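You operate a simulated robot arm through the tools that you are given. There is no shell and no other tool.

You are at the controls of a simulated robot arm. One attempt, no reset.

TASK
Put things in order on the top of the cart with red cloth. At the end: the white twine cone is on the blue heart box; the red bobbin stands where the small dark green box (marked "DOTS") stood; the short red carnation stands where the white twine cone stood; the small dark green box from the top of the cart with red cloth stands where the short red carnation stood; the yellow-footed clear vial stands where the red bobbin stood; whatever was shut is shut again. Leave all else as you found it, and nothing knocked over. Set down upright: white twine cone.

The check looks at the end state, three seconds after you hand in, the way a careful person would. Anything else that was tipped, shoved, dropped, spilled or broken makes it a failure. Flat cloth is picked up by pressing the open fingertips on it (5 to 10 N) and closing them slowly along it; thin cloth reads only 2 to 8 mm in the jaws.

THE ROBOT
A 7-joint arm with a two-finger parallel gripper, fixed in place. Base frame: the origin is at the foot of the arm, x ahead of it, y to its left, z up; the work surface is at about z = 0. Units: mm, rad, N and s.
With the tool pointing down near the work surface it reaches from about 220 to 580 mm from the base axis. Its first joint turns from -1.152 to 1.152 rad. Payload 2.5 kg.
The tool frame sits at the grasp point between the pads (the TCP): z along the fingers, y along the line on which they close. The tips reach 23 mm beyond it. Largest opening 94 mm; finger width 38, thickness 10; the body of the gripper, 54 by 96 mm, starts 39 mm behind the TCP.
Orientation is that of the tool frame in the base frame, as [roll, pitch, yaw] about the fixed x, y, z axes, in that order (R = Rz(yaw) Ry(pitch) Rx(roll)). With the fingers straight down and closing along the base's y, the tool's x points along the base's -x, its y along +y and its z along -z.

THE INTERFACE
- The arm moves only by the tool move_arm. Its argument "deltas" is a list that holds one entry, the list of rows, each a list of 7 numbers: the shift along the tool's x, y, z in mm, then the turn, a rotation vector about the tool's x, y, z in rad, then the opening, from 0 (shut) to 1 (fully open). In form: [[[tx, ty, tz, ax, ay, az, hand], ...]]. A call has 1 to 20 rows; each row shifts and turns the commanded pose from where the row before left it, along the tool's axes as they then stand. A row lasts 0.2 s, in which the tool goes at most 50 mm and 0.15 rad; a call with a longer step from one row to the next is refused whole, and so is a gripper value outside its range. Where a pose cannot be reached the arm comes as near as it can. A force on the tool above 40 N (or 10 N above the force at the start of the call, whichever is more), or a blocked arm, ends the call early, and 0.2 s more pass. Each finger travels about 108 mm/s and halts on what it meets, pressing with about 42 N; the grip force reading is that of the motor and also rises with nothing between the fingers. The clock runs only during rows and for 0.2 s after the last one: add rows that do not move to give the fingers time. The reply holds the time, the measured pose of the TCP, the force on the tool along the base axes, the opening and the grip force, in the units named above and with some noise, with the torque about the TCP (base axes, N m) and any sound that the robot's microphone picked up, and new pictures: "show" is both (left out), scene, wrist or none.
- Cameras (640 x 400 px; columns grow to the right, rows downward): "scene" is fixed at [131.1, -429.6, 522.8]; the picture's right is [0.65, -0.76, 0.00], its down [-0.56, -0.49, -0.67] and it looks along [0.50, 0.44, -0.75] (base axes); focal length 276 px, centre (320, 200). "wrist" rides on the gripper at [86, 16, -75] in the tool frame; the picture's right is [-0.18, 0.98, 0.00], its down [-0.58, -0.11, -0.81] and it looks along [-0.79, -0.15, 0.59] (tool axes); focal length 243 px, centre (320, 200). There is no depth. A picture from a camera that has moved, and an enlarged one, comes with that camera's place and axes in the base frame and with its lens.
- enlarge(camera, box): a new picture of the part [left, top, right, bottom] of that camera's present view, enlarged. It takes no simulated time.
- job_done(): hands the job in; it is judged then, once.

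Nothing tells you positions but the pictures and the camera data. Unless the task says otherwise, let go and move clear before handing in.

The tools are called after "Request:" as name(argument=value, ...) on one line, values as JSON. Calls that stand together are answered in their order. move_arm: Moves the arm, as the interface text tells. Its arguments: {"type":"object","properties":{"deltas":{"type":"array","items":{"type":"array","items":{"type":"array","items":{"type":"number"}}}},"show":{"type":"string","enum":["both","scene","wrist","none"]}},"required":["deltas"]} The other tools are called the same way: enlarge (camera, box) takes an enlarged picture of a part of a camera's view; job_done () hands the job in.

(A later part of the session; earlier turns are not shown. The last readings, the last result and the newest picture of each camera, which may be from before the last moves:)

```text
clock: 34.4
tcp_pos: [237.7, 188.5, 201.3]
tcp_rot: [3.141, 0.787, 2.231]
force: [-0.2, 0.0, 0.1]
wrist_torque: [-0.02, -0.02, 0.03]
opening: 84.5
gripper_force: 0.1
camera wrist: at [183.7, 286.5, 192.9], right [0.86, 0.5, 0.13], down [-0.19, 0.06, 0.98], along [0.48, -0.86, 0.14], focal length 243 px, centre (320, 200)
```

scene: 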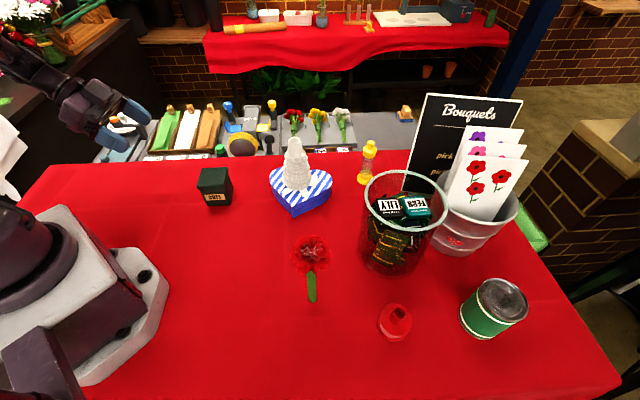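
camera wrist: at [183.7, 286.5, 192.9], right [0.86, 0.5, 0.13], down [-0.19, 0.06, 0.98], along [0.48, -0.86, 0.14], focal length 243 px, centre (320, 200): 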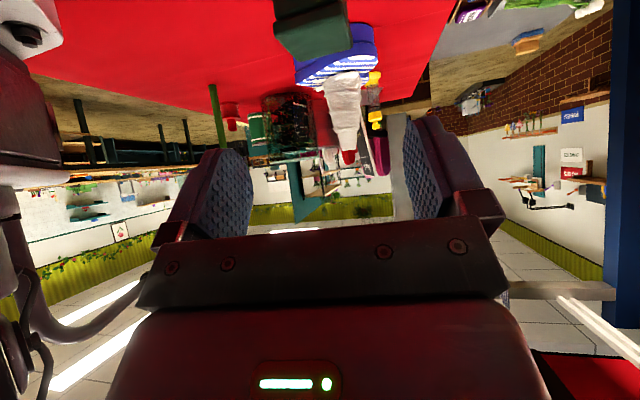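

Reachable at height. I'll test the descent to about z=60.

Request:
move_arm(deltas=[[[24.7, 0, 24.7, 0, 0, 0, 0.9], [24.7, 0, 24.7, 0, 0, 0, 0.9], [24.7, 0, 24.7, 0, 0, 0, 0.9], [24.7, 0, 24.7, 0, 0, 0, 0.9], [0, 0, 0, 0, 0, 0, 0.9]]])

```text
clock: 35.6
tcp_pos: [238.2, 187.4, 60.3]
tcp_rot: [3.141, 0.787, 2.232]
force: [-0.8, -0.8, 0.4]
wrist_torque: [0.02, 0.02, 0.0]
opening: 84.7
gripper_force: 0.1
camera wrist: at [182.4, 286.1, 53.1], right [0.86, 0.5, 0.13], down [-0.18, 0.06, 0.98], along [0.48, -0.86, 0.14], focal length 243 px, centre (320, 200)
```

scene: 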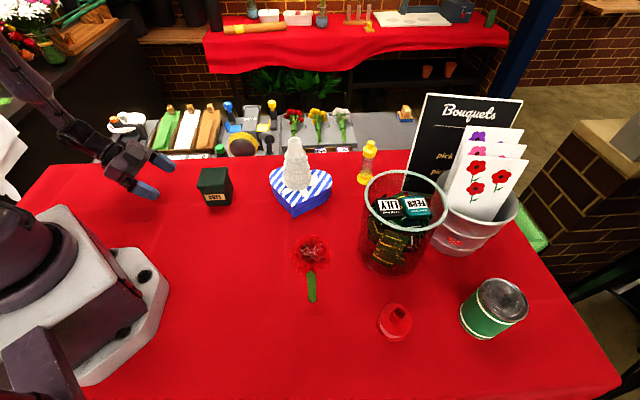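
wrist: 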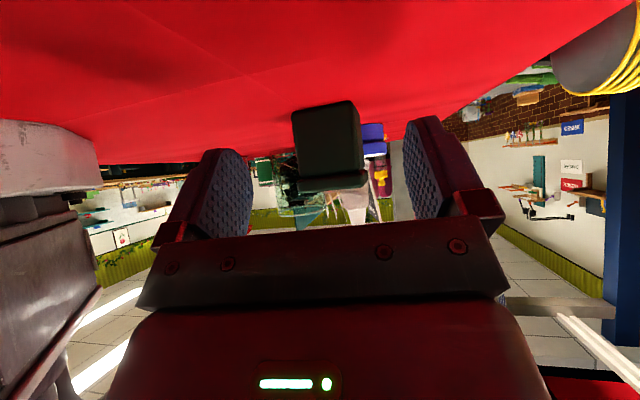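

The sideways-tilted pose works at the destination. Now I'll rise and carry this orientation over toward the carnation.

Request:
move_arm(deltas=[[[-24.7, 0, -24.7, 0, 0, 0, 0.9], [-24.7, 0, -24.7, 0, 0, 0, 0.9], [-24.7, 0, -24.7, 0, 0, 0, 0.9], [-24.7, 0, -24.7, 0, 0, 0, 0.9], [-24.7, 0, -24.7, 0, 0, 0, 0.9], [-24.7, 0, -24.7, 0, 0, 0, 0.9], [-26.8, -20.3, 26.8, 0, 0, 0, 0.9], [-26.8, -20.3, 26.8, 0, 0, 0, 0.9], [-26.8, -20.3, 26.8, 0, 0, 0, 0.9], [-26.8, -20.3, 26.8, 0, 0, 0, 0.9], [-26.8, -20.3, 26.8, 0, 0, 0, 0.9], [-26.8, -20.3, 26.8, 0, 0, 0, 0.9], [-26.8, -20.3, 26.8, 0, 0, 0, 0.9], [-26.8, -20.3, 26.8, 0, 0, 0, 0.9], [-26.8, -20.3, 26.8, 0, 0, 0, 0.9], [-26.8, -20.3, 26.8, 0, 0, 0, 0.9], [0, 0, 0, 0, 0, 0, 0.9]]])

```text
clock: 39.2
tcp_pos: [313.0, -237.4, 268.5]
tcp_rot: [3.141, 0.786, 2.233]
force: [-0.5, -0.3, 0.7]
wrist_torque: [-0.02, 0.02, -0.01]
opening: 84.3
gripper_force: 0.1
camera wrist: at [257.4, -138.5, 261.4], right [0.86, 0.5, 0.13], down [-0.18, 0.06, 0.98], along [0.48, -0.86, 0.14], focal length 243 px, centre (320, 200)
```

scene: 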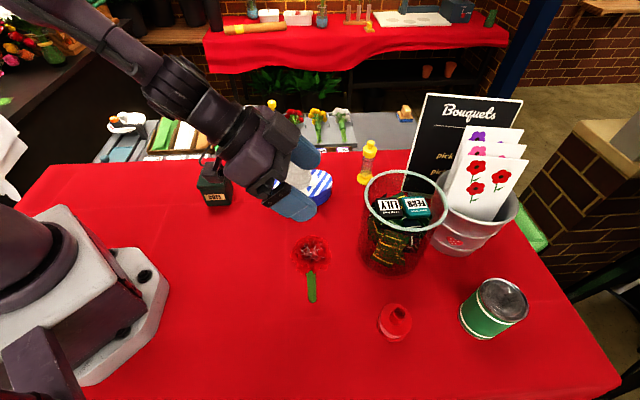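
wrist: 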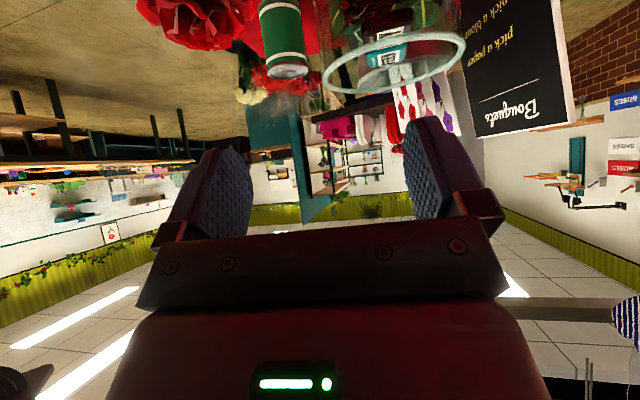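

Now I'll yaw about the vertical so the fingers point toward the carnation from the heart-box side.

Request:
move_arm(deltas=[[[0, 0, 0, 0.1011, 0, 0.1011, 0.9], [0, 0, 0, 0.1011, 0, 0.1011, 0.9], [0, 0, 0, 0.1011, 0, 0.1011, 0.9], [0, 0, 0, 0.1011, 0, 0.1011, 0.9], [0, 0, 0, 0.1011, 0, 0.1011, 0.9], [0, 0, 0, 0.1011, 0, 0.1011, 0.9], [0, 0, 0, 0.1011, 0, 0.1011, 0.9], [0, 0, 0, 0.1011, 0, 0.1011, 0.9], [0, 0, 0, 0.1011, 0, 0.1011, 0.9], [0, 0, 0, 0, 0, 0, 0.9]]])

```text
clock: 41.4
tcp_pos: [311.4, -235.7, 271.0]
tcp_rot: [-3.141, 0.786, 0.945]
force: [-0.2, -1.0, 0.3]
wrist_torque: [0.01, -0.04, 0.0]
opening: 84.7
gripper_force: 0.2
camera wrist: at [394.0, -154.9, 263.1], right [0.72, -0.68, 0.13], down [0.0, 0.19, 0.98], along [-0.69, -0.71, 0.14], focal length 243 px, centre (320, 200)
```

scene: 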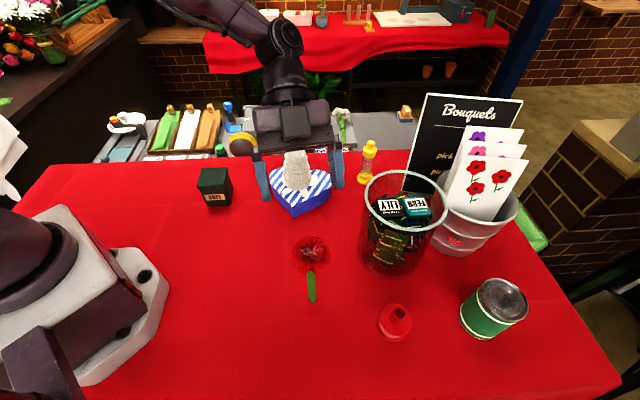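
wrist: 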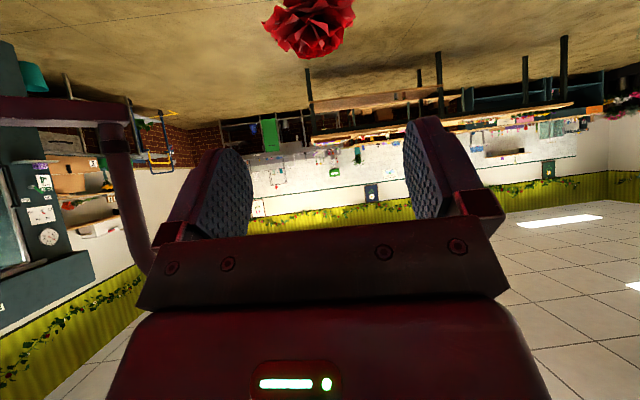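

I'll lower vertically to see the stem from near grip height.

Request:
move_arm(deltas=[[[24.7, 0, 24.7, 0, 0, 0, 1], [24.7, 0, 24.7, 0, 0, 0, 1], [24.7, 0, 24.7, 0, 0, 0, 1], [17.7, 0, 17.7, 0, 0, 0, 1], [0, 0, 0, 0, 0, 0, 1]]])

Request:
enlarge(camera="wrist", box=[180, 0, 480, 230])

Request:
enlarge(camera="scene", box=[250, 180, 370, 310])

```text
clock: 42.6
tcp_pos: [311.9, -236.7, 140.7]
tcp_rot: [-3.141, 0.785, 0.946]
force: [0.0, -0.6, 0.0]
wrist_torque: [0.01, -0.01, 0.03]
opening: 94.0
gripper_force: 0.1
camera wrist: at [394.0, -155.1, 132.6], right [0.72, -0.68, 0.13], down [0.0, 0.19, 0.98], along [-0.69, -0.71, 0.14], focal length 243 px, centre (320, 200)
```

scene: 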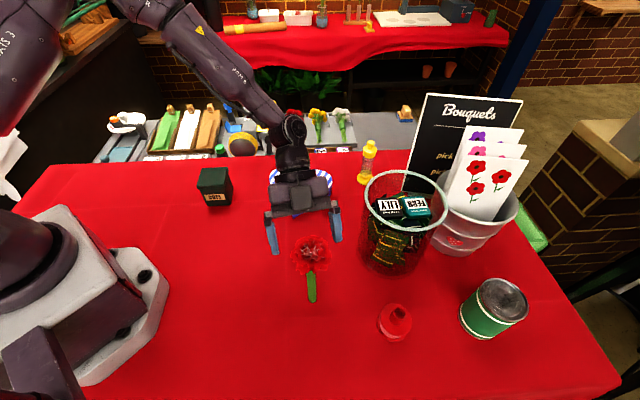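
wrist: 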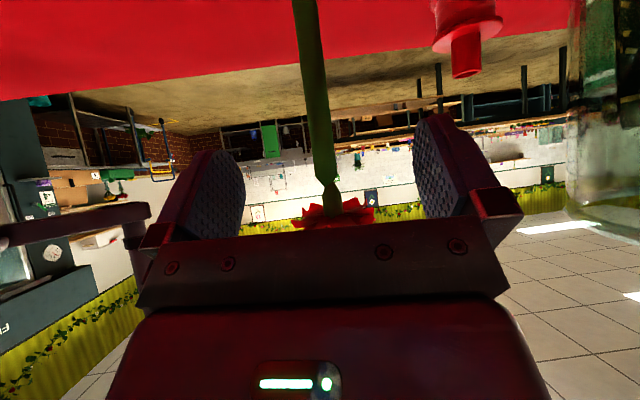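

```text
1.74 times, centred on (330, 115) of wrist
camera zoom: at [394.0, -155.1, 132.6], right [0.72, -0.68, 0.13], down [0.0, 0.19, 0.98], along [-0.69, -0.71, 0.14], focal length 422 px, centre (303, 348)
```

zoom: 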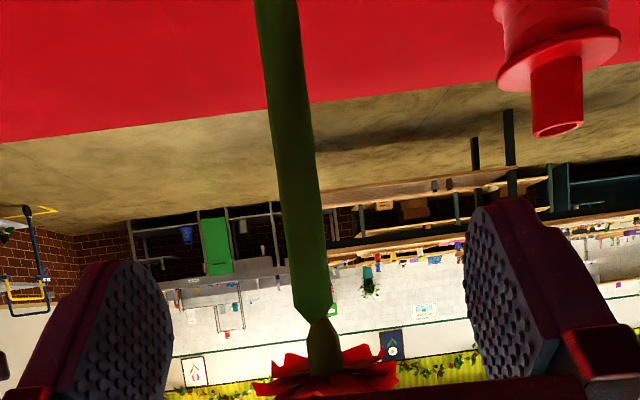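

```text
3.08 times, centred on (310, 245) of scene
camera zoom: at [131.1, -429.6, 522.8], right [0.65, -0.76, 0.0], down [-0.56, -0.49, -0.67], along [0.5, 0.44, -0.75], focal length 848 px, centre (351, 62)
```

zoom: 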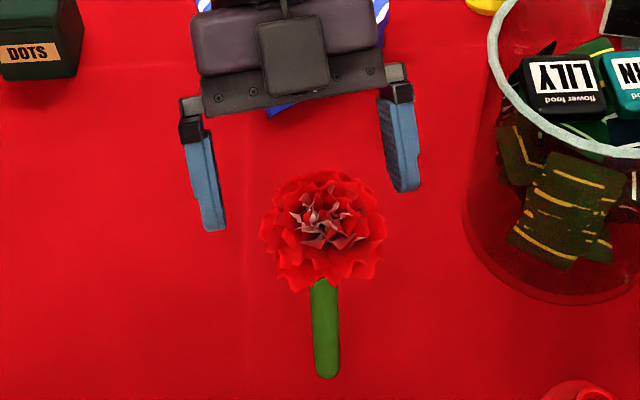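

The stem is about 13 mm thick, upright, at (277.5,-282.5), with petals only above z≈160, so gripping at z≈75 is clear. I'll slide the open fingers in along the tool axis.

Request:
move_arm(deltas=[[[6, -1, 0, 0, 0, 0, 1], [0, 0, 20, 0, 0, 0, 1], [0, 0, 20, 0, 0, 0, 1], [0, 0, 20, 0, 0, 0, 1], [0, 0, 0, 0, 0, 0, 1]]])

Request:
enlarge(camera="wrist", box=[180, 0, 480, 230])

Request:
enlarge(camera="scene", box=[250, 180, 370, 310])

```text
clock: 43.8
tcp_pos: [289.8, -268.0, 93.9]
tcp_rot: [3.139, 0.785, 0.944]
force: [0.2, 0.2, 0.2]
wrist_torque: [-0.04, 0.0, 0.02]
opening: 94.2
gripper_force: 0.1
camera wrist: at [371.2, -185.6, 86.6], right [0.72, -0.68, 0.13], down [0.0, 0.19, 0.98], along [-0.69, -0.71, 0.14], focal length 243 px, centre (320, 200)
```

scene: 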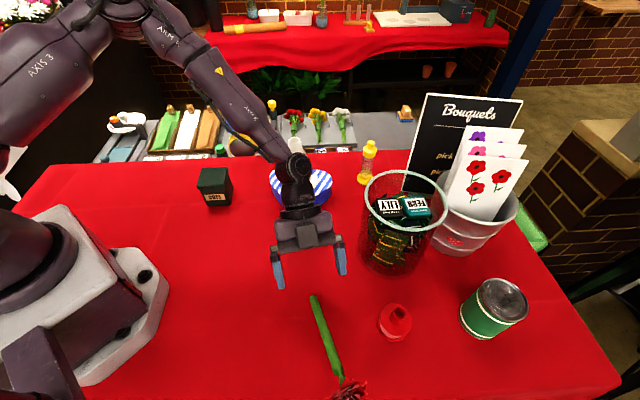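
wrist: 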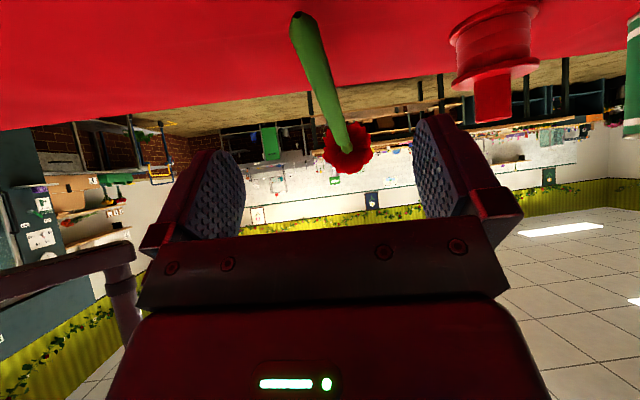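

```text
1.74 times, centred on (330, 115) of wrist
camera zoom: at [371.2, -185.6, 86.6], right [0.72, -0.68, 0.13], down [0.0, 0.19, 0.98], along [-0.69, -0.71, 0.14], focal length 422 px, centre (303, 348)
```

zoom: 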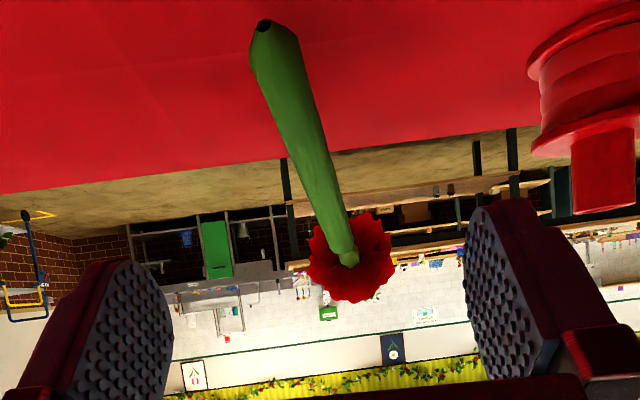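

```text
3.08 times, centred on (310, 245) of scene
camera zoom: at [131.1, -429.7, 522.8], right [0.65, -0.76, 0.0], down [-0.56, -0.49, -0.67], along [0.5, 0.44, -0.75], focal length 848 px, centre (351, 62)
```

zoom: 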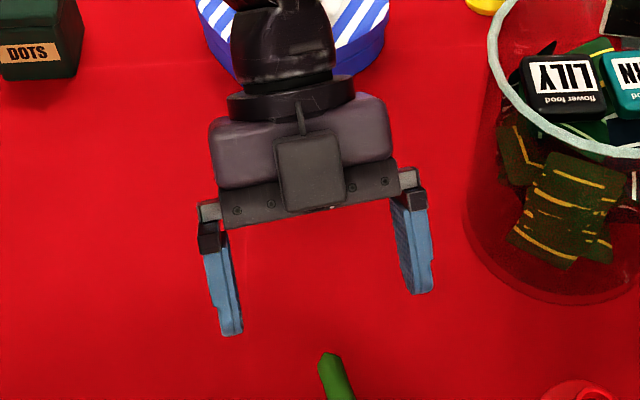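

The carnation has been toppled, probably by the box on top of the hand touching its bloom. I'll stop and look at where it came to rest before deciding how to pick it up and stand it up again.

Request:
move_arm(deltas=[[[0, 0, 0, 0, 0, 0, 1], [0, 0, 0, 0, 0, 0, 1]]])

Request:
enlarge(camera="scene", box=[240, 270, 440, 400])

Request:
enlarge(camera="wrist", box=[250, 0, 420, 120])

```text
clock: 44.4
tcp_pos: [290.5, -267.0, 93.3]
tcp_rot: [-3.141, 0.787, 0.946]
force: [-0.1, -0.3, -0.1]
wrist_torque: [-0.02, -0.04, 0.02]
opening: 94.0
gripper_force: 0.2
camera wrist: at [371.2, -185.3, 86.6], right [0.72, -0.68, 0.13], down [0.0, 0.19, 0.98], along [-0.69, -0.71, 0.14], focal length 243 px, centre (320, 200)
```

scene: 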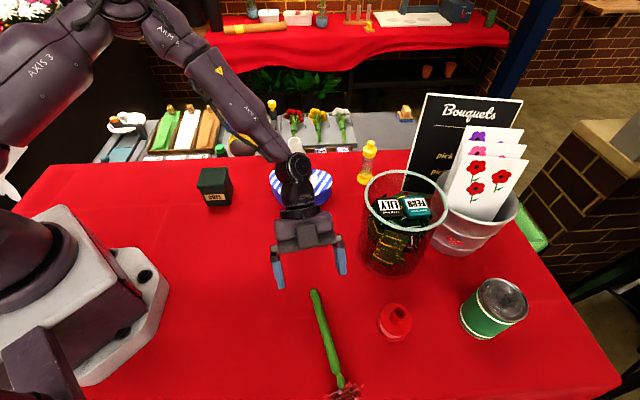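
wrist: 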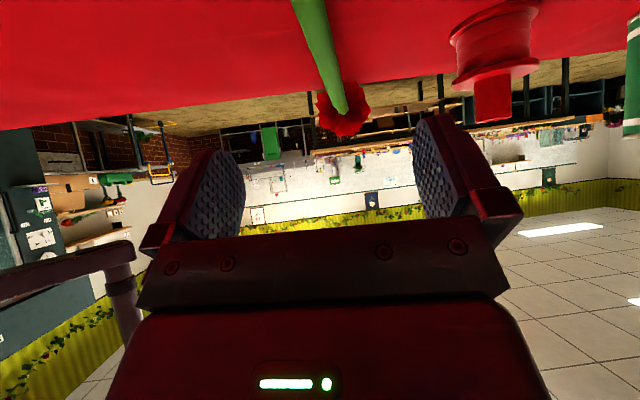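

```text
3.08 times, centred on (340, 335) of scene
camera zoom: at [131.1, -429.6, 522.8], right [0.65, -0.76, 0.0], down [-0.56, -0.49, -0.67], along [0.5, 0.44, -0.75], focal length 848 px, centre (258, -215)
```

zoom: 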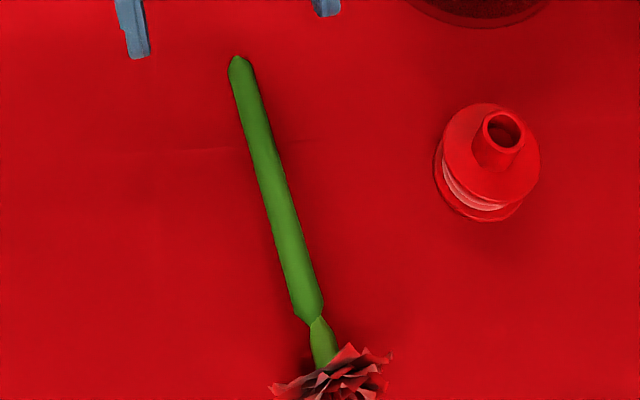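

```text
3.33 times, centred on (335, 60) of wrist
camera zoom: at [371.2, -185.3, 86.6], right [0.72, -0.68, 0.13], down [0.0, 0.19, 0.98], along [-0.69, -0.71, 0.14], focal length 809 px, centre (270, 667)
```

zoom: 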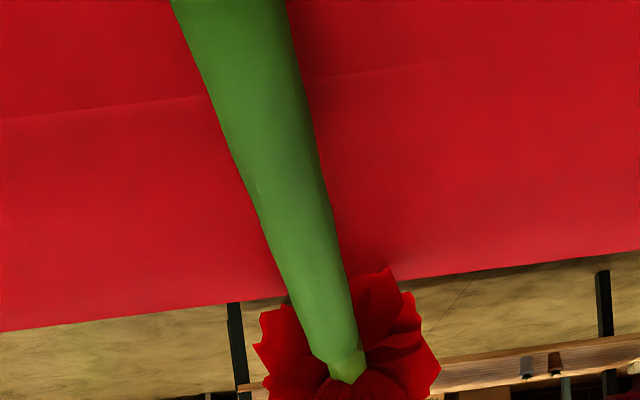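

The carnation lies with its stem end near (292,-275) and its head near (199,-419), sloped up about 8° toward the head. I can regrip the stem from above and stand it up, if a ~60° tilt is reachable at the destination. I'll rise first and check that it has stopped moving.

Request:
move_arm(deltas=[[[-25, 0, -25, 0, 0, 0, 1], [-25, 0, -25, 0, 0, 0, 1], [-25, 0, -25, 0, 0, 0, 1], [-25, 0, -25, 0, 0, 0, 1], [-25, 0, -25, 0, 0, 0, 1], [0, 0, 0, -0.1011, 0, -0.1011, 1], [0, 0, 0, -0.1011, 0, -0.1011, 1], [0, 0, 0, -0.1011, 0, -0.1011, 1], [0, 0, 0, -0.1011, 0, -0.1011, 1], [0, 0, 0, -0.1011, 0, -0.1011, 1], [0, 0, 0, -0.1011, 0, -0.1011, 1], [0, 0, 0, -0.1011, 0, -0.1011, 1], [0, 0, 0, -0.1011, 0, -0.1011, 1], [0, 0, 0, -0.1011, 0, -0.1011, 1], [0, 0, 0, 0, 0, 0, 1]]])

Request:
enlarge(camera="scene", box=[240, 270, 440, 400])

```text
clock: 47.6
tcp_pos: [288.8, -266.9, 272.0]
tcp_rot: [3.141, 0.785, 2.236]
force: [0.0, -0.4, 0.2]
wrist_torque: [-0.01, 0.0, 0.0]
opening: 94.0
gripper_force: 0.2
camera wrist: at [233.6, -168.5, 263.4], right [0.85, 0.5, 0.13], down [-0.18, 0.06, 0.98], along [0.49, -0.86, 0.14], focal length 243 px, centre (320, 200)
```

scene: 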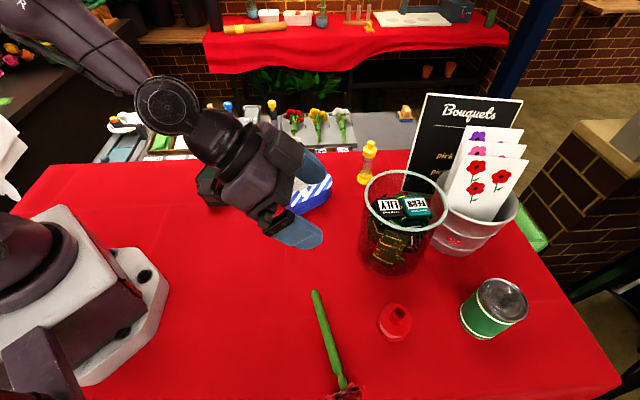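
wrist: 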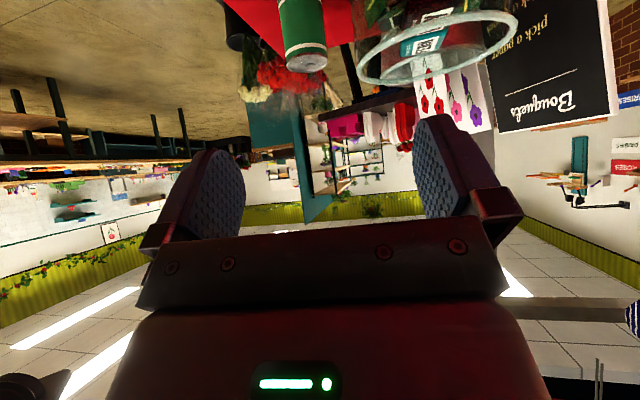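

```text
3.08 times, centred on (340, 335) of scene
camera zoom: at [131.1, -429.7, 522.8], right [0.65, -0.76, 0.0], down [-0.56, -0.49, -0.67], along [0.5, 0.44, -0.75], focal length 848 px, centre (258, -215)
```

zoom: 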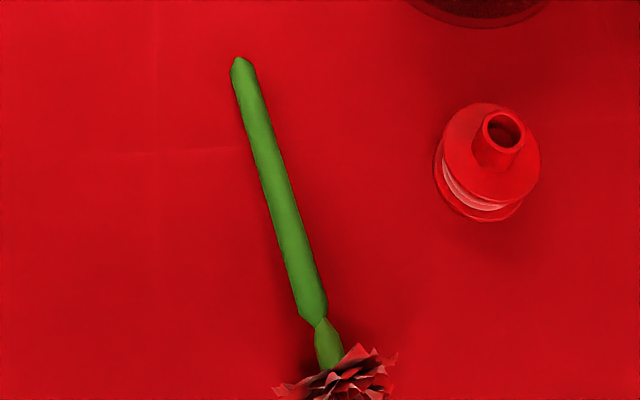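

The flower has nearly settled. I'll go test the 60° sideways tilt at the cone spot.

Request:
move_arm(deltas=[[[27.4, 23.9, -27.4, 0, 0, 0, 1], [27.4, 23.9, -27.4, 0, 0, 0, 1], [27.4, 23.9, -27.4, 0, 0, 0, 1], [27.4, 23.9, -27.4, 0, 0, 0, 1], [27.4, 23.9, -27.4, 0, 0, 0, 1], [27.4, 23.9, -27.4, 0, 0, 0, 1], [27.4, 23.9, -27.4, 0, 0, 0, 1], [27.4, 23.9, -27.4, 0, 0, 0, 1], [27.4, 23.9, -27.4, 0, 0, 0, 1], [27.4, 23.9, -27.4, 0, 0, 0, 1], [0, 0, 0, 0, -0.131, 0, 1], [0, 0, 0, 0, -0.131, 0, 1], [0, 0, 0, 0, 0, 0, 1]]])

```text
clock: 50.4
tcp_pos: [292.4, -176.4, 253.3]
tcp_rot: [-3.117, 0.922, 2.243]
force: [0.4, 0.7, 0.3]
wrist_torque: [-0.01, 0.03, 0.0]
opening: 94.0
gripper_force: 0.1
out of reach, approached as far as the arm can: row 2, 3, 4, 5, 6, 7, 8, 9, 10, 11, 12
camera wrist: at [237.5, -80.4, 229.5], right [0.85, 0.51, 0.13], down [-0.25, 0.17, 0.95], along [0.46, -0.84, 0.28], focal length 243 px, centre (320, 200)
```

scene: 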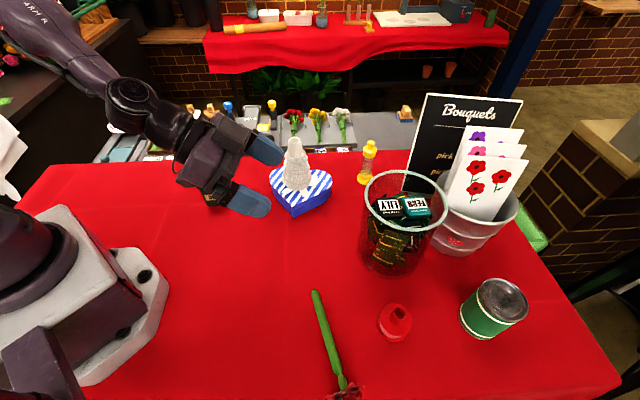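
wrist: 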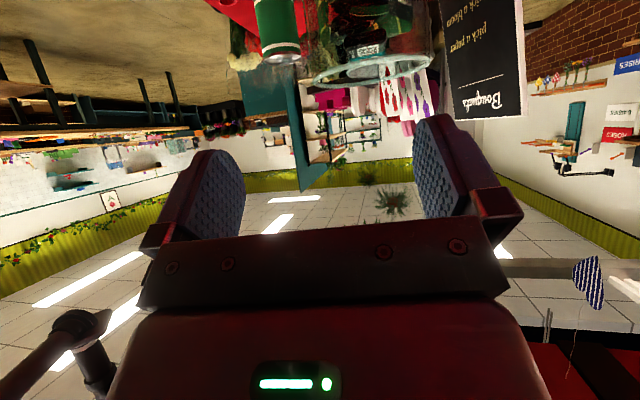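

The tilted path ran into the inner reach limit. I'll untilt to vertical, travel, then tilt again at the spot.

Request:
move_arm(deltas=[[[0, 0, -10, 0, 0.132, 0, 1], [0, 0, 0, 0, 0.132, 0, 1], [0, 0, 0, 0, 0.132, 0, 1], [0, 0, 0, 0, 0.132, 0, 1], [0, 0, 0, 0, 0.132, 0, 1], [0, 0, 0, 0, 0.132, 0, 1], [0, 0, 0, 0, 0.13, 0, 1], [0, 0, 0, 0, 0, 0, 1]]], show="none")

```text
clock: 52.2
tcp_pos: [284.9, -170.8, 258.3]
tcp_rot: [-3.128, 0.0, 2.225]
force: [0.0, -0.6, 0.7]
wrist_torque: [-0.01, 0.03, 0.01]
opening: 93.9
gripper_force: 0.1
```

Request:
move_arm(deltas=[[[0, 0, 0, -0.0136, 0, 0, 1], [34.6, 20.3, 6.4, 0, 0, 0, 1], [34.6, 20.3, 6.4, 0, 0, 0, 1], [34.6, 20.3, 6.4, 0, 0, 0, 1], [34.6, 20.3, 6.4, 0, 0, 0, 1], [34.6, 20.3, 6.4, 0, 0, 0, 1], [34.6, 20.3, 6.4, 0, 0, 0, 1], [34.6, 20.3, 6.4, 0, 0, 0, 1], [34.6, 20.3, 6.4, 0, 0, 0, 1], [34.6, 20.3, 6.4, 0, 0, 0, 1], [0, 0, 0, 0, -0.131, 0, 1], [0, 0, 0, 0, -0.131, 0, 1], [0, 0, 0, 0, -0.131, 0, 1], [0, 0, 0, 0, -0.131, 0, 1], [0, 0, 0, 0, -0.131, 0, 1], [0, 0, 0, 0, -0.131, 0, 1], [0, 0, 0, 0, -0.131, 0, 1], [0, 0, 0, 0, -0.131, 0, 1], [0, 0, 0, 0, 0, 0, 1]]])

```text
clock: 56.2
tcp_pos: [239.7, 187.6, 201.9]
tcp_rot: [-3.14, 1.053, 2.226]
force: [-0.1, -0.2, -0.2]
wrist_torque: [-0.02, -0.01, 0.03]
opening: 94.0
gripper_force: 0.1
camera wrist: at [189.4, 281.2, 163.9], right [0.84, 0.53, 0.16], down [-0.34, 0.26, 0.9], along [0.43, -0.81, 0.39], focal length 243 px, centre (320, 200)
```

scene: 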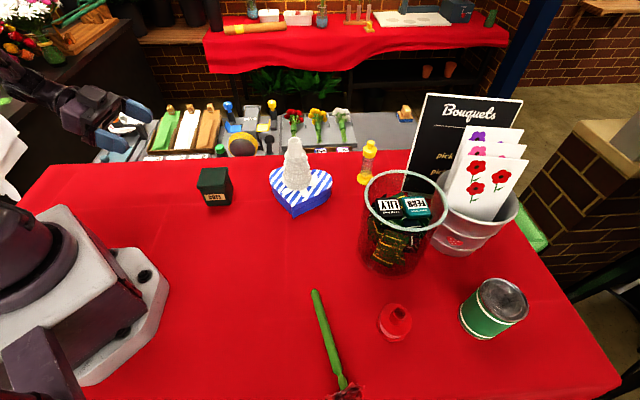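
wrist: 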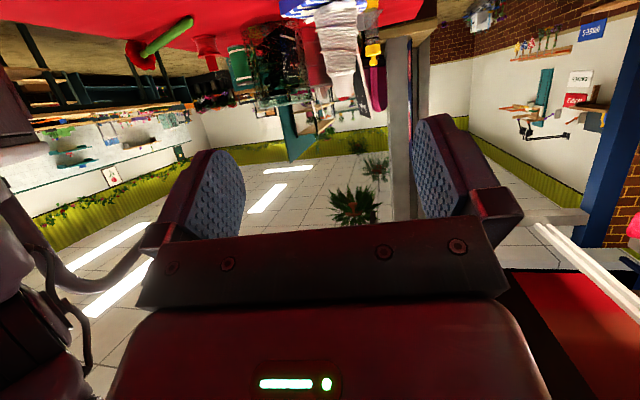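

60° works at height; now testing the descent to z≈80.

Request:
move_arm(deltas=[[[34.8, 0, 19.8, 0, 0, 0, 1], [34.8, 0, 19.8, 0, 0, 0, 1], [34.8, 0, 19.8, 0, 0, 0, 1], [0, 0, 0, 0, 0, 0, 1]]])

```text
clock: 57.2
tcp_pos: [240.1, 184.0, 80.7]
tcp_rot: [-3.141, 1.047, 2.225]
force: [-1.0, -0.2, 0.4]
wrist_torque: [0.0, -0.02, 0.02]
opening: 94.3
gripper_force: 0.1
camera wrist: at [188.8, 278.9, 43.8], right [0.84, 0.52, 0.16], down [-0.34, 0.26, 0.91], along [0.43, -0.81, 0.39], focal length 243 px, centre (320, 200)
```

scene: 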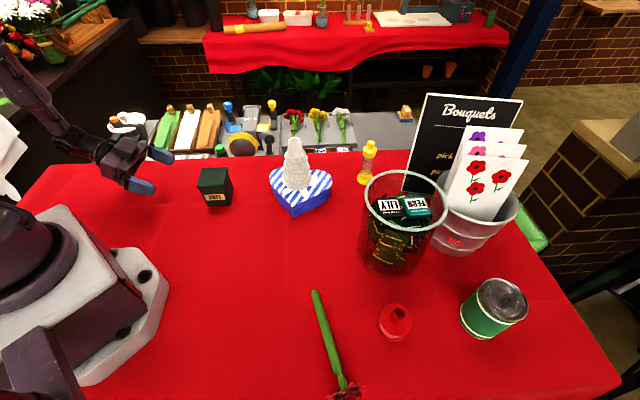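
wrist: 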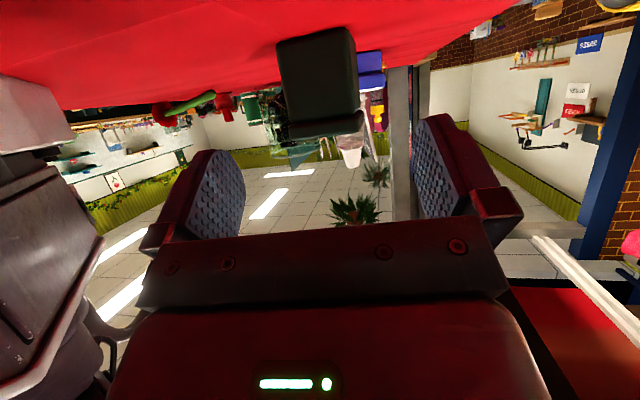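

60° at z=80 works. I'll see whether about 70° works too.

Request:
move_arm(deltas=[[[0, 0, 0, 0, -0.1, 0, 1], [0, 0, 0, 0, -0.1, 0, 1], [0, 0, 0, 0, 0, 0, 1]]], show="none")

```text
clock: 57.9
tcp_pos: [243.5, 190.0, 85.2]
tcp_rot: [-3.107, 1.246, 2.258]
force: [-0.6, -0.5, 5.4]
wrist_torque: [0.35, 0.35, 0.13]
opening: 94.0
gripper_force: 0.1
out of reach, approached as far as the arm can: row 2
stopped in row 3: the force on the tool passed its limit at 46 N (the readings are from after the stop); the commanded pose is now the measured one
```

That hit something at about 70°, so 60° is my limit. I'll back off and rise.

Request:
move_arm(deltas=[[[-14, 0, -6, 0, 0, 0, 1], [-20, 0, -8, 0, 0.1, 0, 1], [-30, 0, -14, 0, 0.1, 0, 1], [-34.8, 0, -19.8, 0, 0, 0, 1], [-34.8, 0, -19.8, 0, 0, 0, 1], [0, 0, 0, 0, 0, 0, 1]]])

```text
clock: 59.3
tcp_pos: [243.7, 193.3, 235.7]
tcp_rot: [-3.118, 1.046, 2.245]
force: [0.2, -0.4, -0.4]
wrist_torque: [0.02, -0.01, -0.02]
opening: 94.1
gripper_force: 0.1
camera wrist: at [193.4, 287.4, 197.6], right [0.84, 0.53, 0.15], down [-0.33, 0.26, 0.91], along [0.44, -0.81, 0.39], focal length 243 px, centre (320, 200)
```

scene: 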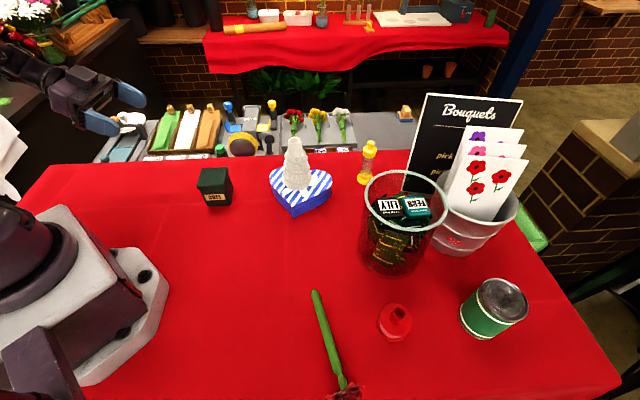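
wrist: 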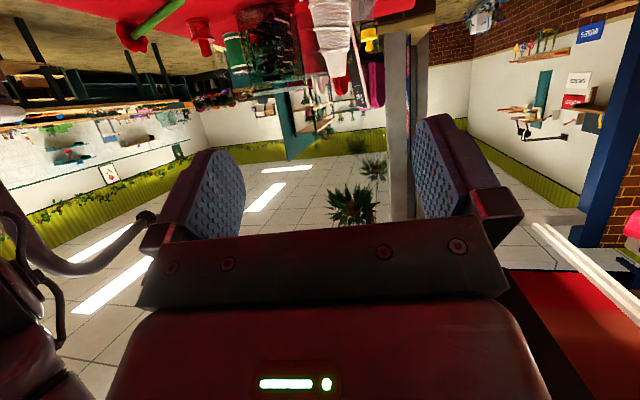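

Nothing was disturbed. Now I'll untilt and travel back above the fallen carnation.

Request:
move_arm(deltas=[[[0, 0, 0, -0.0236, 0, 0, 1], [0, 0, 0, 0, 0.1308, 0, 1], [0, 0, 0, 0, 0.1308, 0, 1], [0, 0, 0, 0, 0.1308, 0, 1], [0, 0, 0, 0, 0.1308, 0, 1], [0, 0, 0, 0, 0.1308, 0, 1], [0, 0, 0, 0, 0.1308, 0, 1], [0, 0, 0, 0, 0.1308, 0, 1], [0, 0, 0, 0, 0.1308, 0, 1], [0, 0, 0, 0, 0, 0, 1]]], show="none")

Request:
move_arm(deltas=[[[-35, -26.8, 1.3, 0, 0, 0, 1], [-35, -26.8, 1.3, 0, 0, 0, 1], [-35, -26.8, 1.3, 0, 0, 0, 1], [-35, -26.8, 1.3, 0, 0, 0, 1], [-35, -26.8, 1.3, 0, 0, 0, 1], [-35, -26.8, 1.3, 0, 0, 0, 1], [-35, -26.8, 1.3, 0, 0, 0, 1], [-35, -26.8, 1.3, 0, 0, 0, 1], [-35, -26.8, 1.3, 0, 0, 0, 1], [-35, -26.8, 1.3, 0, 0, 0, 1], [-35, -26.8, 1.3, 0, 0, 0, 1], [-34.6, -26.7, 1.3, 0, 0, 0, 1], [0, 0, 0, 0, 0, 0, 1]]])

```text
clock: 61.5
tcp_pos: [243.5, 192.7, 235.5]
tcp_rot: [3.14, -0.004, 2.246]
force: [-0.4, 0.5, 0.4]
wrist_torque: [0.0, 0.01, -0.02]
opening: 94.2
gripper_force: 0.0
```

```text
clock: 64.3
tcp_pos: [256.9, -333.8, 221.1]
tcp_rot: [3.139, -0.001, 2.246]
force: [0.3, -0.2, 0.1]
wrist_torque: [0.01, 0.01, 0.03]
opening: 94.1
gripper_force: 0.0
camera wrist: at [216.4, -257.5, 295.5], right [0.88, 0.47, 0.0], down [0.28, -0.52, 0.81], along [0.38, -0.71, -0.59], focal length 243 px, centre (320, 200)
```

scene: 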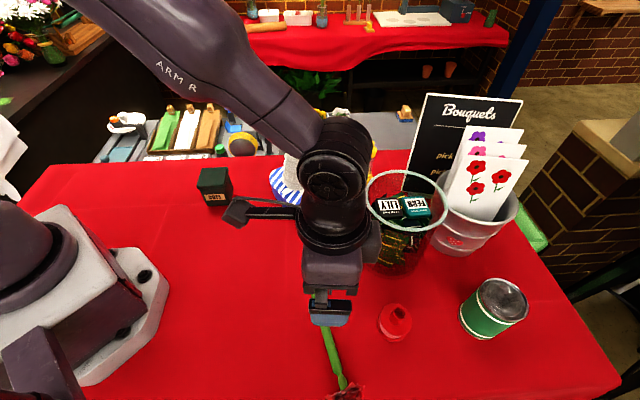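
wrist: 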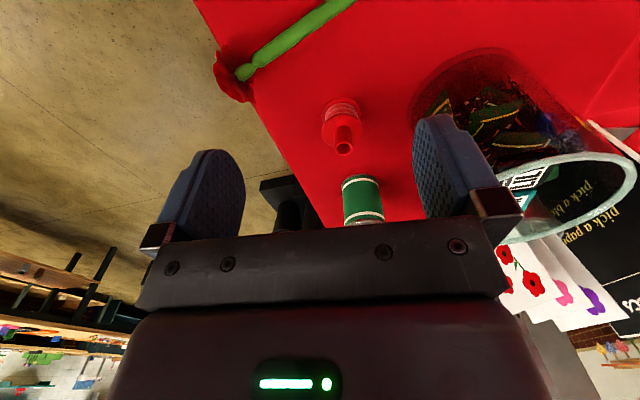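

The bloom lies right at the table's edge. I'll look closer before approaching.

Request:
enlarge(camera="wrist", box=[180, 0, 380, 130])

Request:
enlarge(camera="scene", box=[280, 290, 440, 400])

```text
3.08 times, centred on (280, 65) of wrist
camera zoom: at [216.4, -257.5, 295.5], right [0.88, 0.47, 0.0], down [0.28, -0.52, 0.81], along [0.38, -0.71, -0.59], focal length 746 px, centre (443, 615)
```

zoom: 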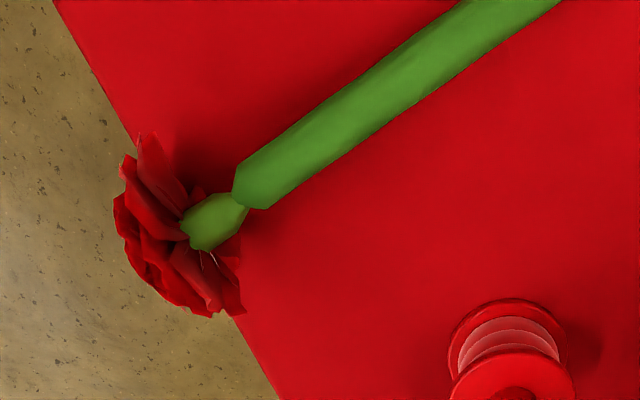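

```text
3.64 times, centred on (360, 345) of scene
camera zoom: at [131.1, -429.7, 522.8], right [0.65, -0.76, 0.0], down [-0.56, -0.49, -0.67], along [0.5, 0.44, -0.75], focal length 1002 px, centre (174, -327)
```

zoom: 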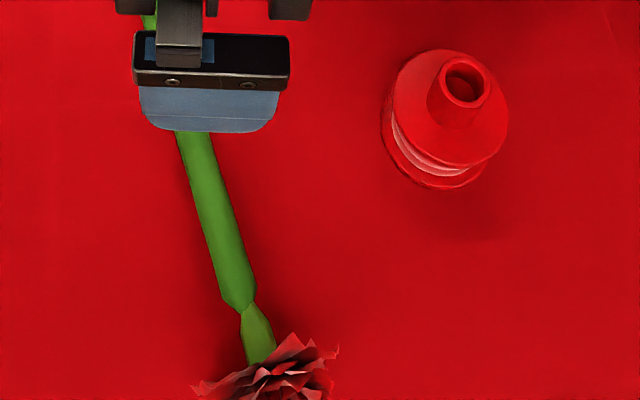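

The stem rises to about z=29 at the calyx, so the bloom is resting on the cloth at the edge. I'll yaw the tool to line up with the stem and lean it 26° so the stem can later be stood up with a ~56° tool tilt.

Request:
move_arm(deltas=[[[0, 0, 0, 0, 0, 0.1403, 1], [0, 0, 0, 0, 0, 0.1403, 1], [0, 0, 0, 0, 0, 0.1403, 1], [0, 0, 0, 0, 0, 0.1403, 1], [0, 0, 0, 0, 0, 0.1403, 1], [0, 0, 0, 0, 0, 0.1403, 1], [0, 0, 0, 0, 0, 0.1403, 1], [0, 0, 0, 0, 0, 0.1403, 1], [0, 0, 0, 0, 0, 0.1403, 1], [0, 0, 0, 0, 0.15, 0, 1], [0, 0, 0, 0, 0.15, 0, 1], [0, 0, 0, 0, 0.15, 0, 1], [0, 0, 0, 0, 0, 0, 1]]])

```text
clock: 67.1
tcp_pos: [255.8, -335.8, 219.0]
tcp_rot: [3.14, -0.451, 0.983]
force: [-0.4, 0.0, -0.2]
wrist_torque: [0.03, 0.0, -0.01]
opening: 93.8
gripper_force: 0.0
camera wrist: at [295.1, -308.8, 324.7], right [0.73, -0.68, -0.08], down [-0.58, -0.67, 0.47], along [-0.37, -0.3, -0.88], focal length 243 px, centre (320, 200)
```

scene: 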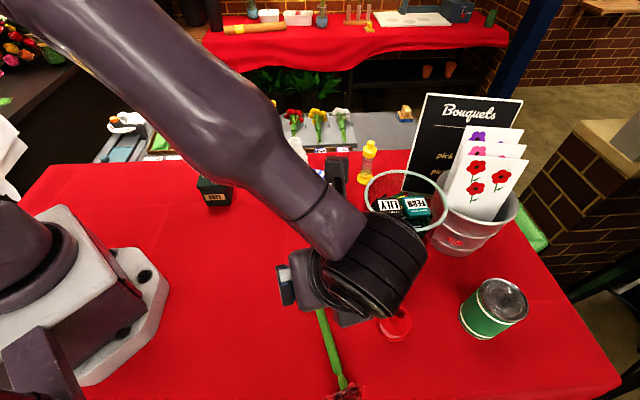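
wrist: 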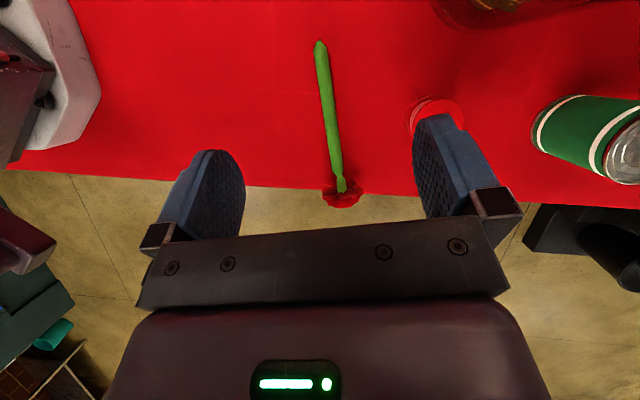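

The camera now looks along the stem and the alignment is good. I'll descend most of the way with a narrower opening.

Request:
move_arm(deltas=[[[0, -2.4, 0, 0, 0, 0, 0.7], [-17.3, 0, 35.8, 0, 0, 0, 0.7], [-17.3, 0, 35.8, 0, 0, 0, 0.7], [-17.3, 0, 35.8, 0, 0, 0, 0.7], [-14, 0, 29, 0, 0, 0, 0.7], [0, 0, 0, 0, 0, 0, 0.7]]])

Request:
enlarge(camera="wrist", box=[180, 0, 480, 230])

```text
clock: 68.5
tcp_pos: [253.8, -335.5, 66.6]
tcp_rot: [3.14, -0.449, 0.984]
force: [-0.5, -0.5, -0.3]
wrist_torque: [0.01, 0.03, -0.01]
opening: 65.7
gripper_force: 0.0
camera wrist: at [293.5, -308.2, 172.5], right [0.73, -0.68, -0.08], down [-0.58, -0.67, 0.47], along [-0.38, -0.3, -0.88], focal length 243 px, centre (320, 200)
```

scene: 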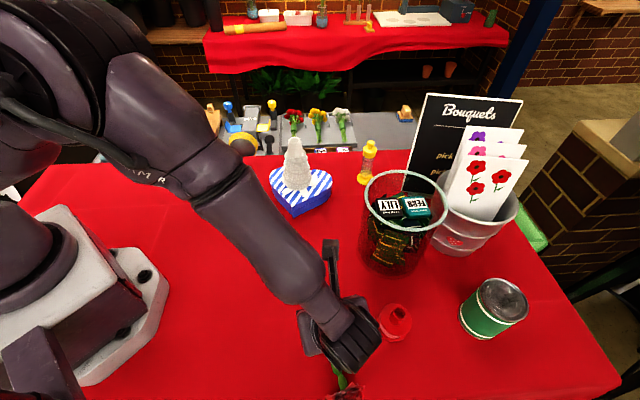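
wrist: 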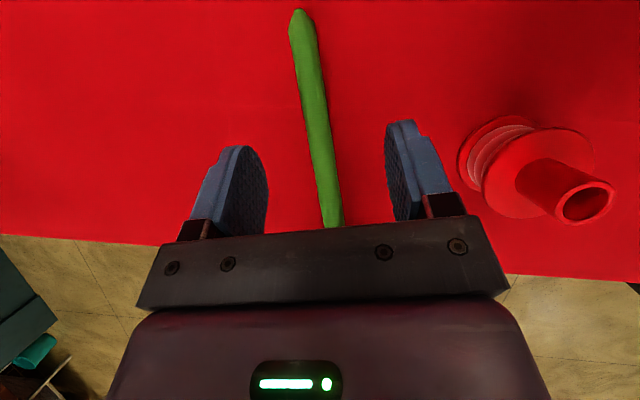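

```text
1.74 times, centred on (330, 115) of wrist
camera zoom: at [293.5, -308.2, 172.5], right [0.73, -0.68, -0.08], down [-0.58, -0.67, 0.47], along [-0.38, -0.3, -0.88], focal length 422 px, centre (303, 348)
```

zoom: 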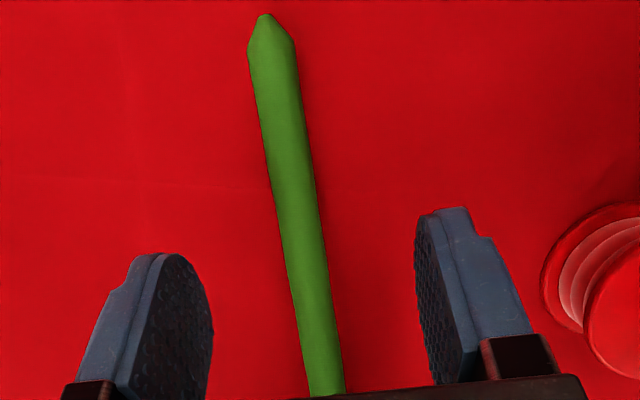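

The stem is centred. I'll lower the last 35 mm carefully.

Request:
move_arm(deltas=[[[-5.2, 0, 10.7, 0, 0, 0, 0.7], [-4.4, 0, 9, 0, 0, 0, 0.7], [-3.5, 0, 7.2, 0, 0, 0, 0.7], [-2.2, 0, 4.5, 0, 0, 0, 0.7], [0, 0, 0, 0, 0, 0, 0.7]]])

Request:
enlarge(camera="wrist", box=[180, 0, 480, 230])

```text
clock: 69.7
tcp_pos: [253.4, -334.9, 33.8]
tcp_rot: [3.138, -0.45, 0.985]
force: [-0.2, -0.2, 0.3]
wrist_torque: [0.03, -0.01, 0.01]
opening: 66.0
gripper_force: 0.1
camera wrist: at [293.5, -306.8, 138.0], right [0.73, -0.68, -0.08], down [-0.58, -0.67, 0.47], along [-0.38, -0.3, -0.88], focal length 243 px, centre (320, 200)
```

scene: 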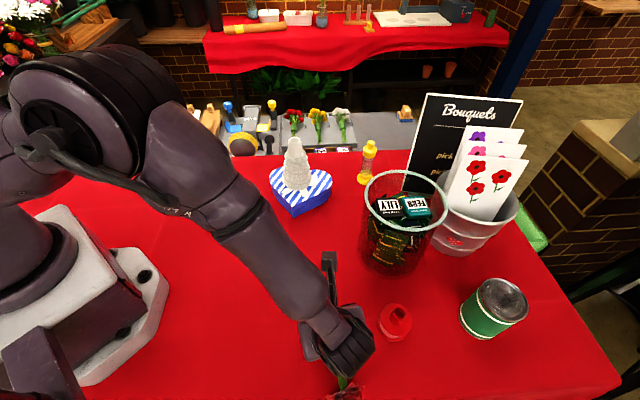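
wrist: 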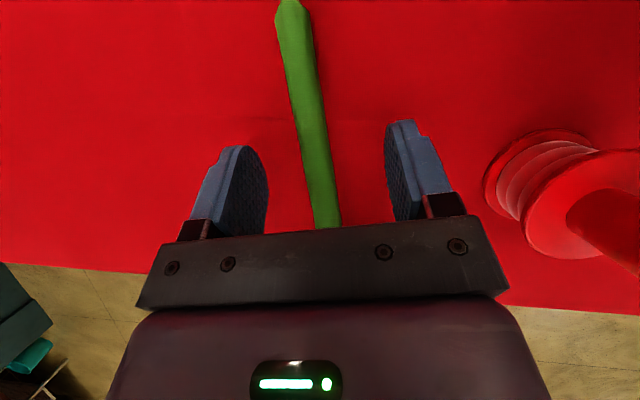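

```text
1.74 times, centred on (330, 115) of wrist
camera zoom: at [293.5, -306.8, 138.0], right [0.73, -0.68, -0.08], down [-0.58, -0.67, 0.47], along [-0.38, -0.3, -0.88], focal length 422 px, centre (303, 348)
```

zoom: 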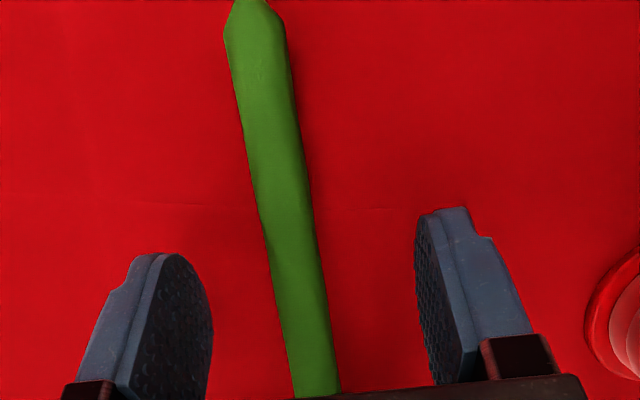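

The stem is in plane with the tool, about 2 mm off-centre. I'll nudge, drop another 2.5 mm and close slowly.

Request:
move_arm(deltas=[[[-1.1, -2.3, 2.2, 0, 0, 0, 0.6], [0, 0, 0, 0, 0, 0, 0.5], [0, 0, 0, 0, 0, 0, 0.4], [0, 0, 0, 0, 0, 0, 0.3], [0, 0, 0, 0, 0, 0, 0.22], [0, 0, 0, 0, 0, 0, 0.16], [0, 0, 0, 0, 0, 0, 0.1], [0, 0, 0, 0, 0, 0, 0.05], [0, 0, 0, 0, 0, 0, 0.05]]])

Request:
enlarge(camera="wrist", box=[180, 0, 480, 230])

```text
clock: 71.7
tcp_pos: [252.1, -333.0, 29.2]
tcp_rot: [-3.141, -0.45, 0.982]
force: [-0.3, 0.2, -0.1]
wrist_torque: [-0.02, 0.04, -0.03]
opening: 14.3
gripper_force: 41.9
camera wrist: at [291.6, -305.5, 135.1], right [0.73, -0.68, -0.08], down [-0.58, -0.67, 0.47], along [-0.38, -0.3, -0.88], focal length 243 px, centre (320, 200)
```

scene: 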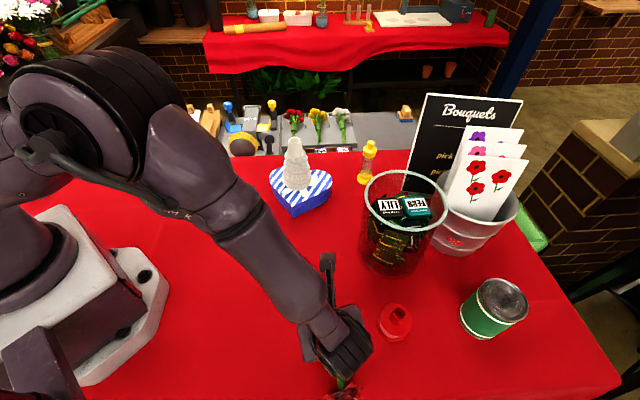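
wrist: 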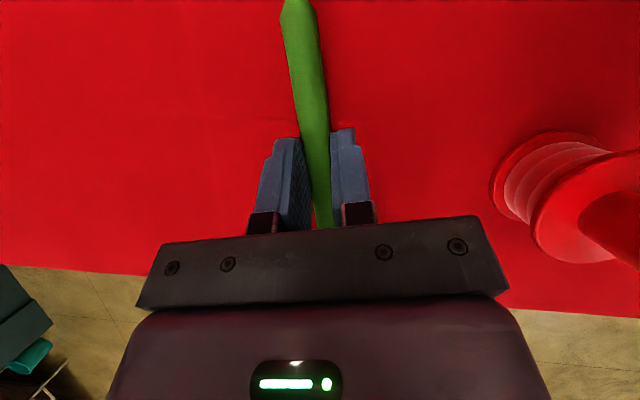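

```text
1.74 times, centred on (330, 115) of wrist
camera zoom: at [291.6, -305.5, 135.1], right [0.73, -0.68, -0.08], down [-0.58, -0.67, 0.47], along [-0.38, -0.3, -0.88], focal length 422 px, centre (303, 348)
```

zoom: 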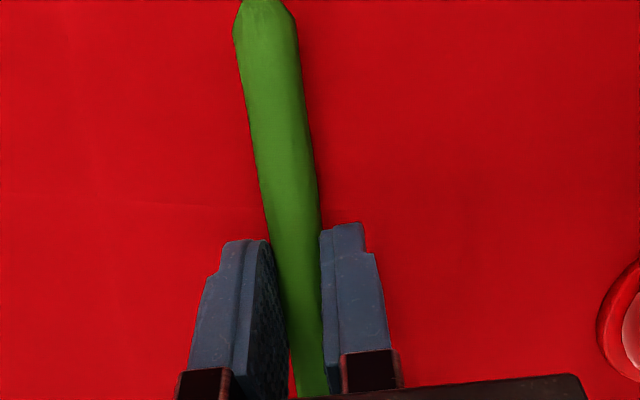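

The stem is gripped (14.3 mm, 42 N). I'll lift a little and check.

Request:
move_arm(deltas=[[[2.2, 0, -4.5, 0, 0, 0, 0.05], [4.4, 0, -9, 0, 0, 0, 0.05], [8.7, 0, -18, 0, 0, 0, 0.05], [13, 0, -27, 0, 0, 0, 0.05], [13, 0, -27, 0, 0, 0, 0.05], [0, 0, 0, 0, 0, 0, 0.05]]])

```text
clock: 73.1
tcp_pos: [251.1, -332.6, 125.8]
tcp_rot: [3.141, -0.449, 0.982]
force: [0.0, 0.6, -0.2]
wrist_torque: [0.03, 0.02, 0.02]
opening: 14.2
gripper_force: 41.8
camera wrist: at [290.8, -305.5, 230.4], right [0.73, -0.68, -0.08], down [-0.58, -0.67, 0.47], along [-0.38, -0.3, -0.88], focal length 243 px, centre (320, 200)
```

scene: 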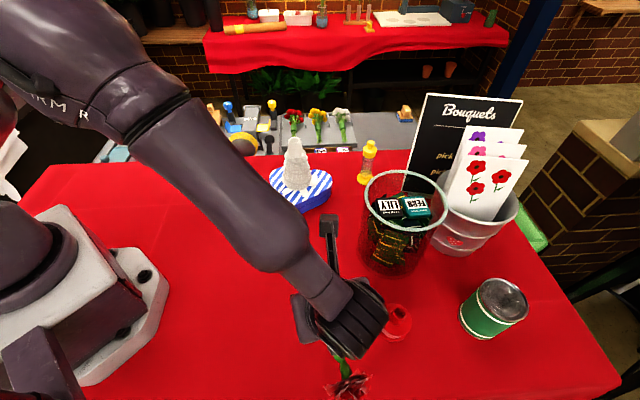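
wrist: 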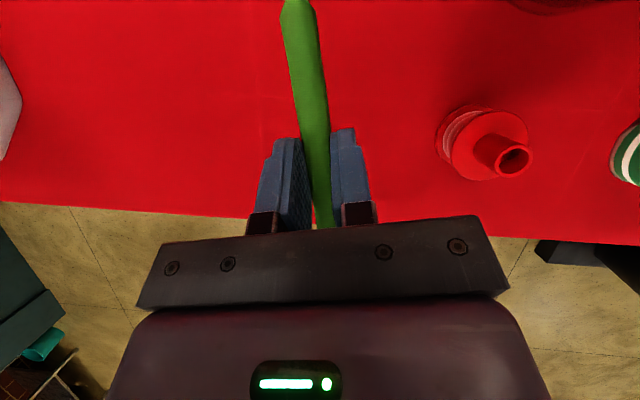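

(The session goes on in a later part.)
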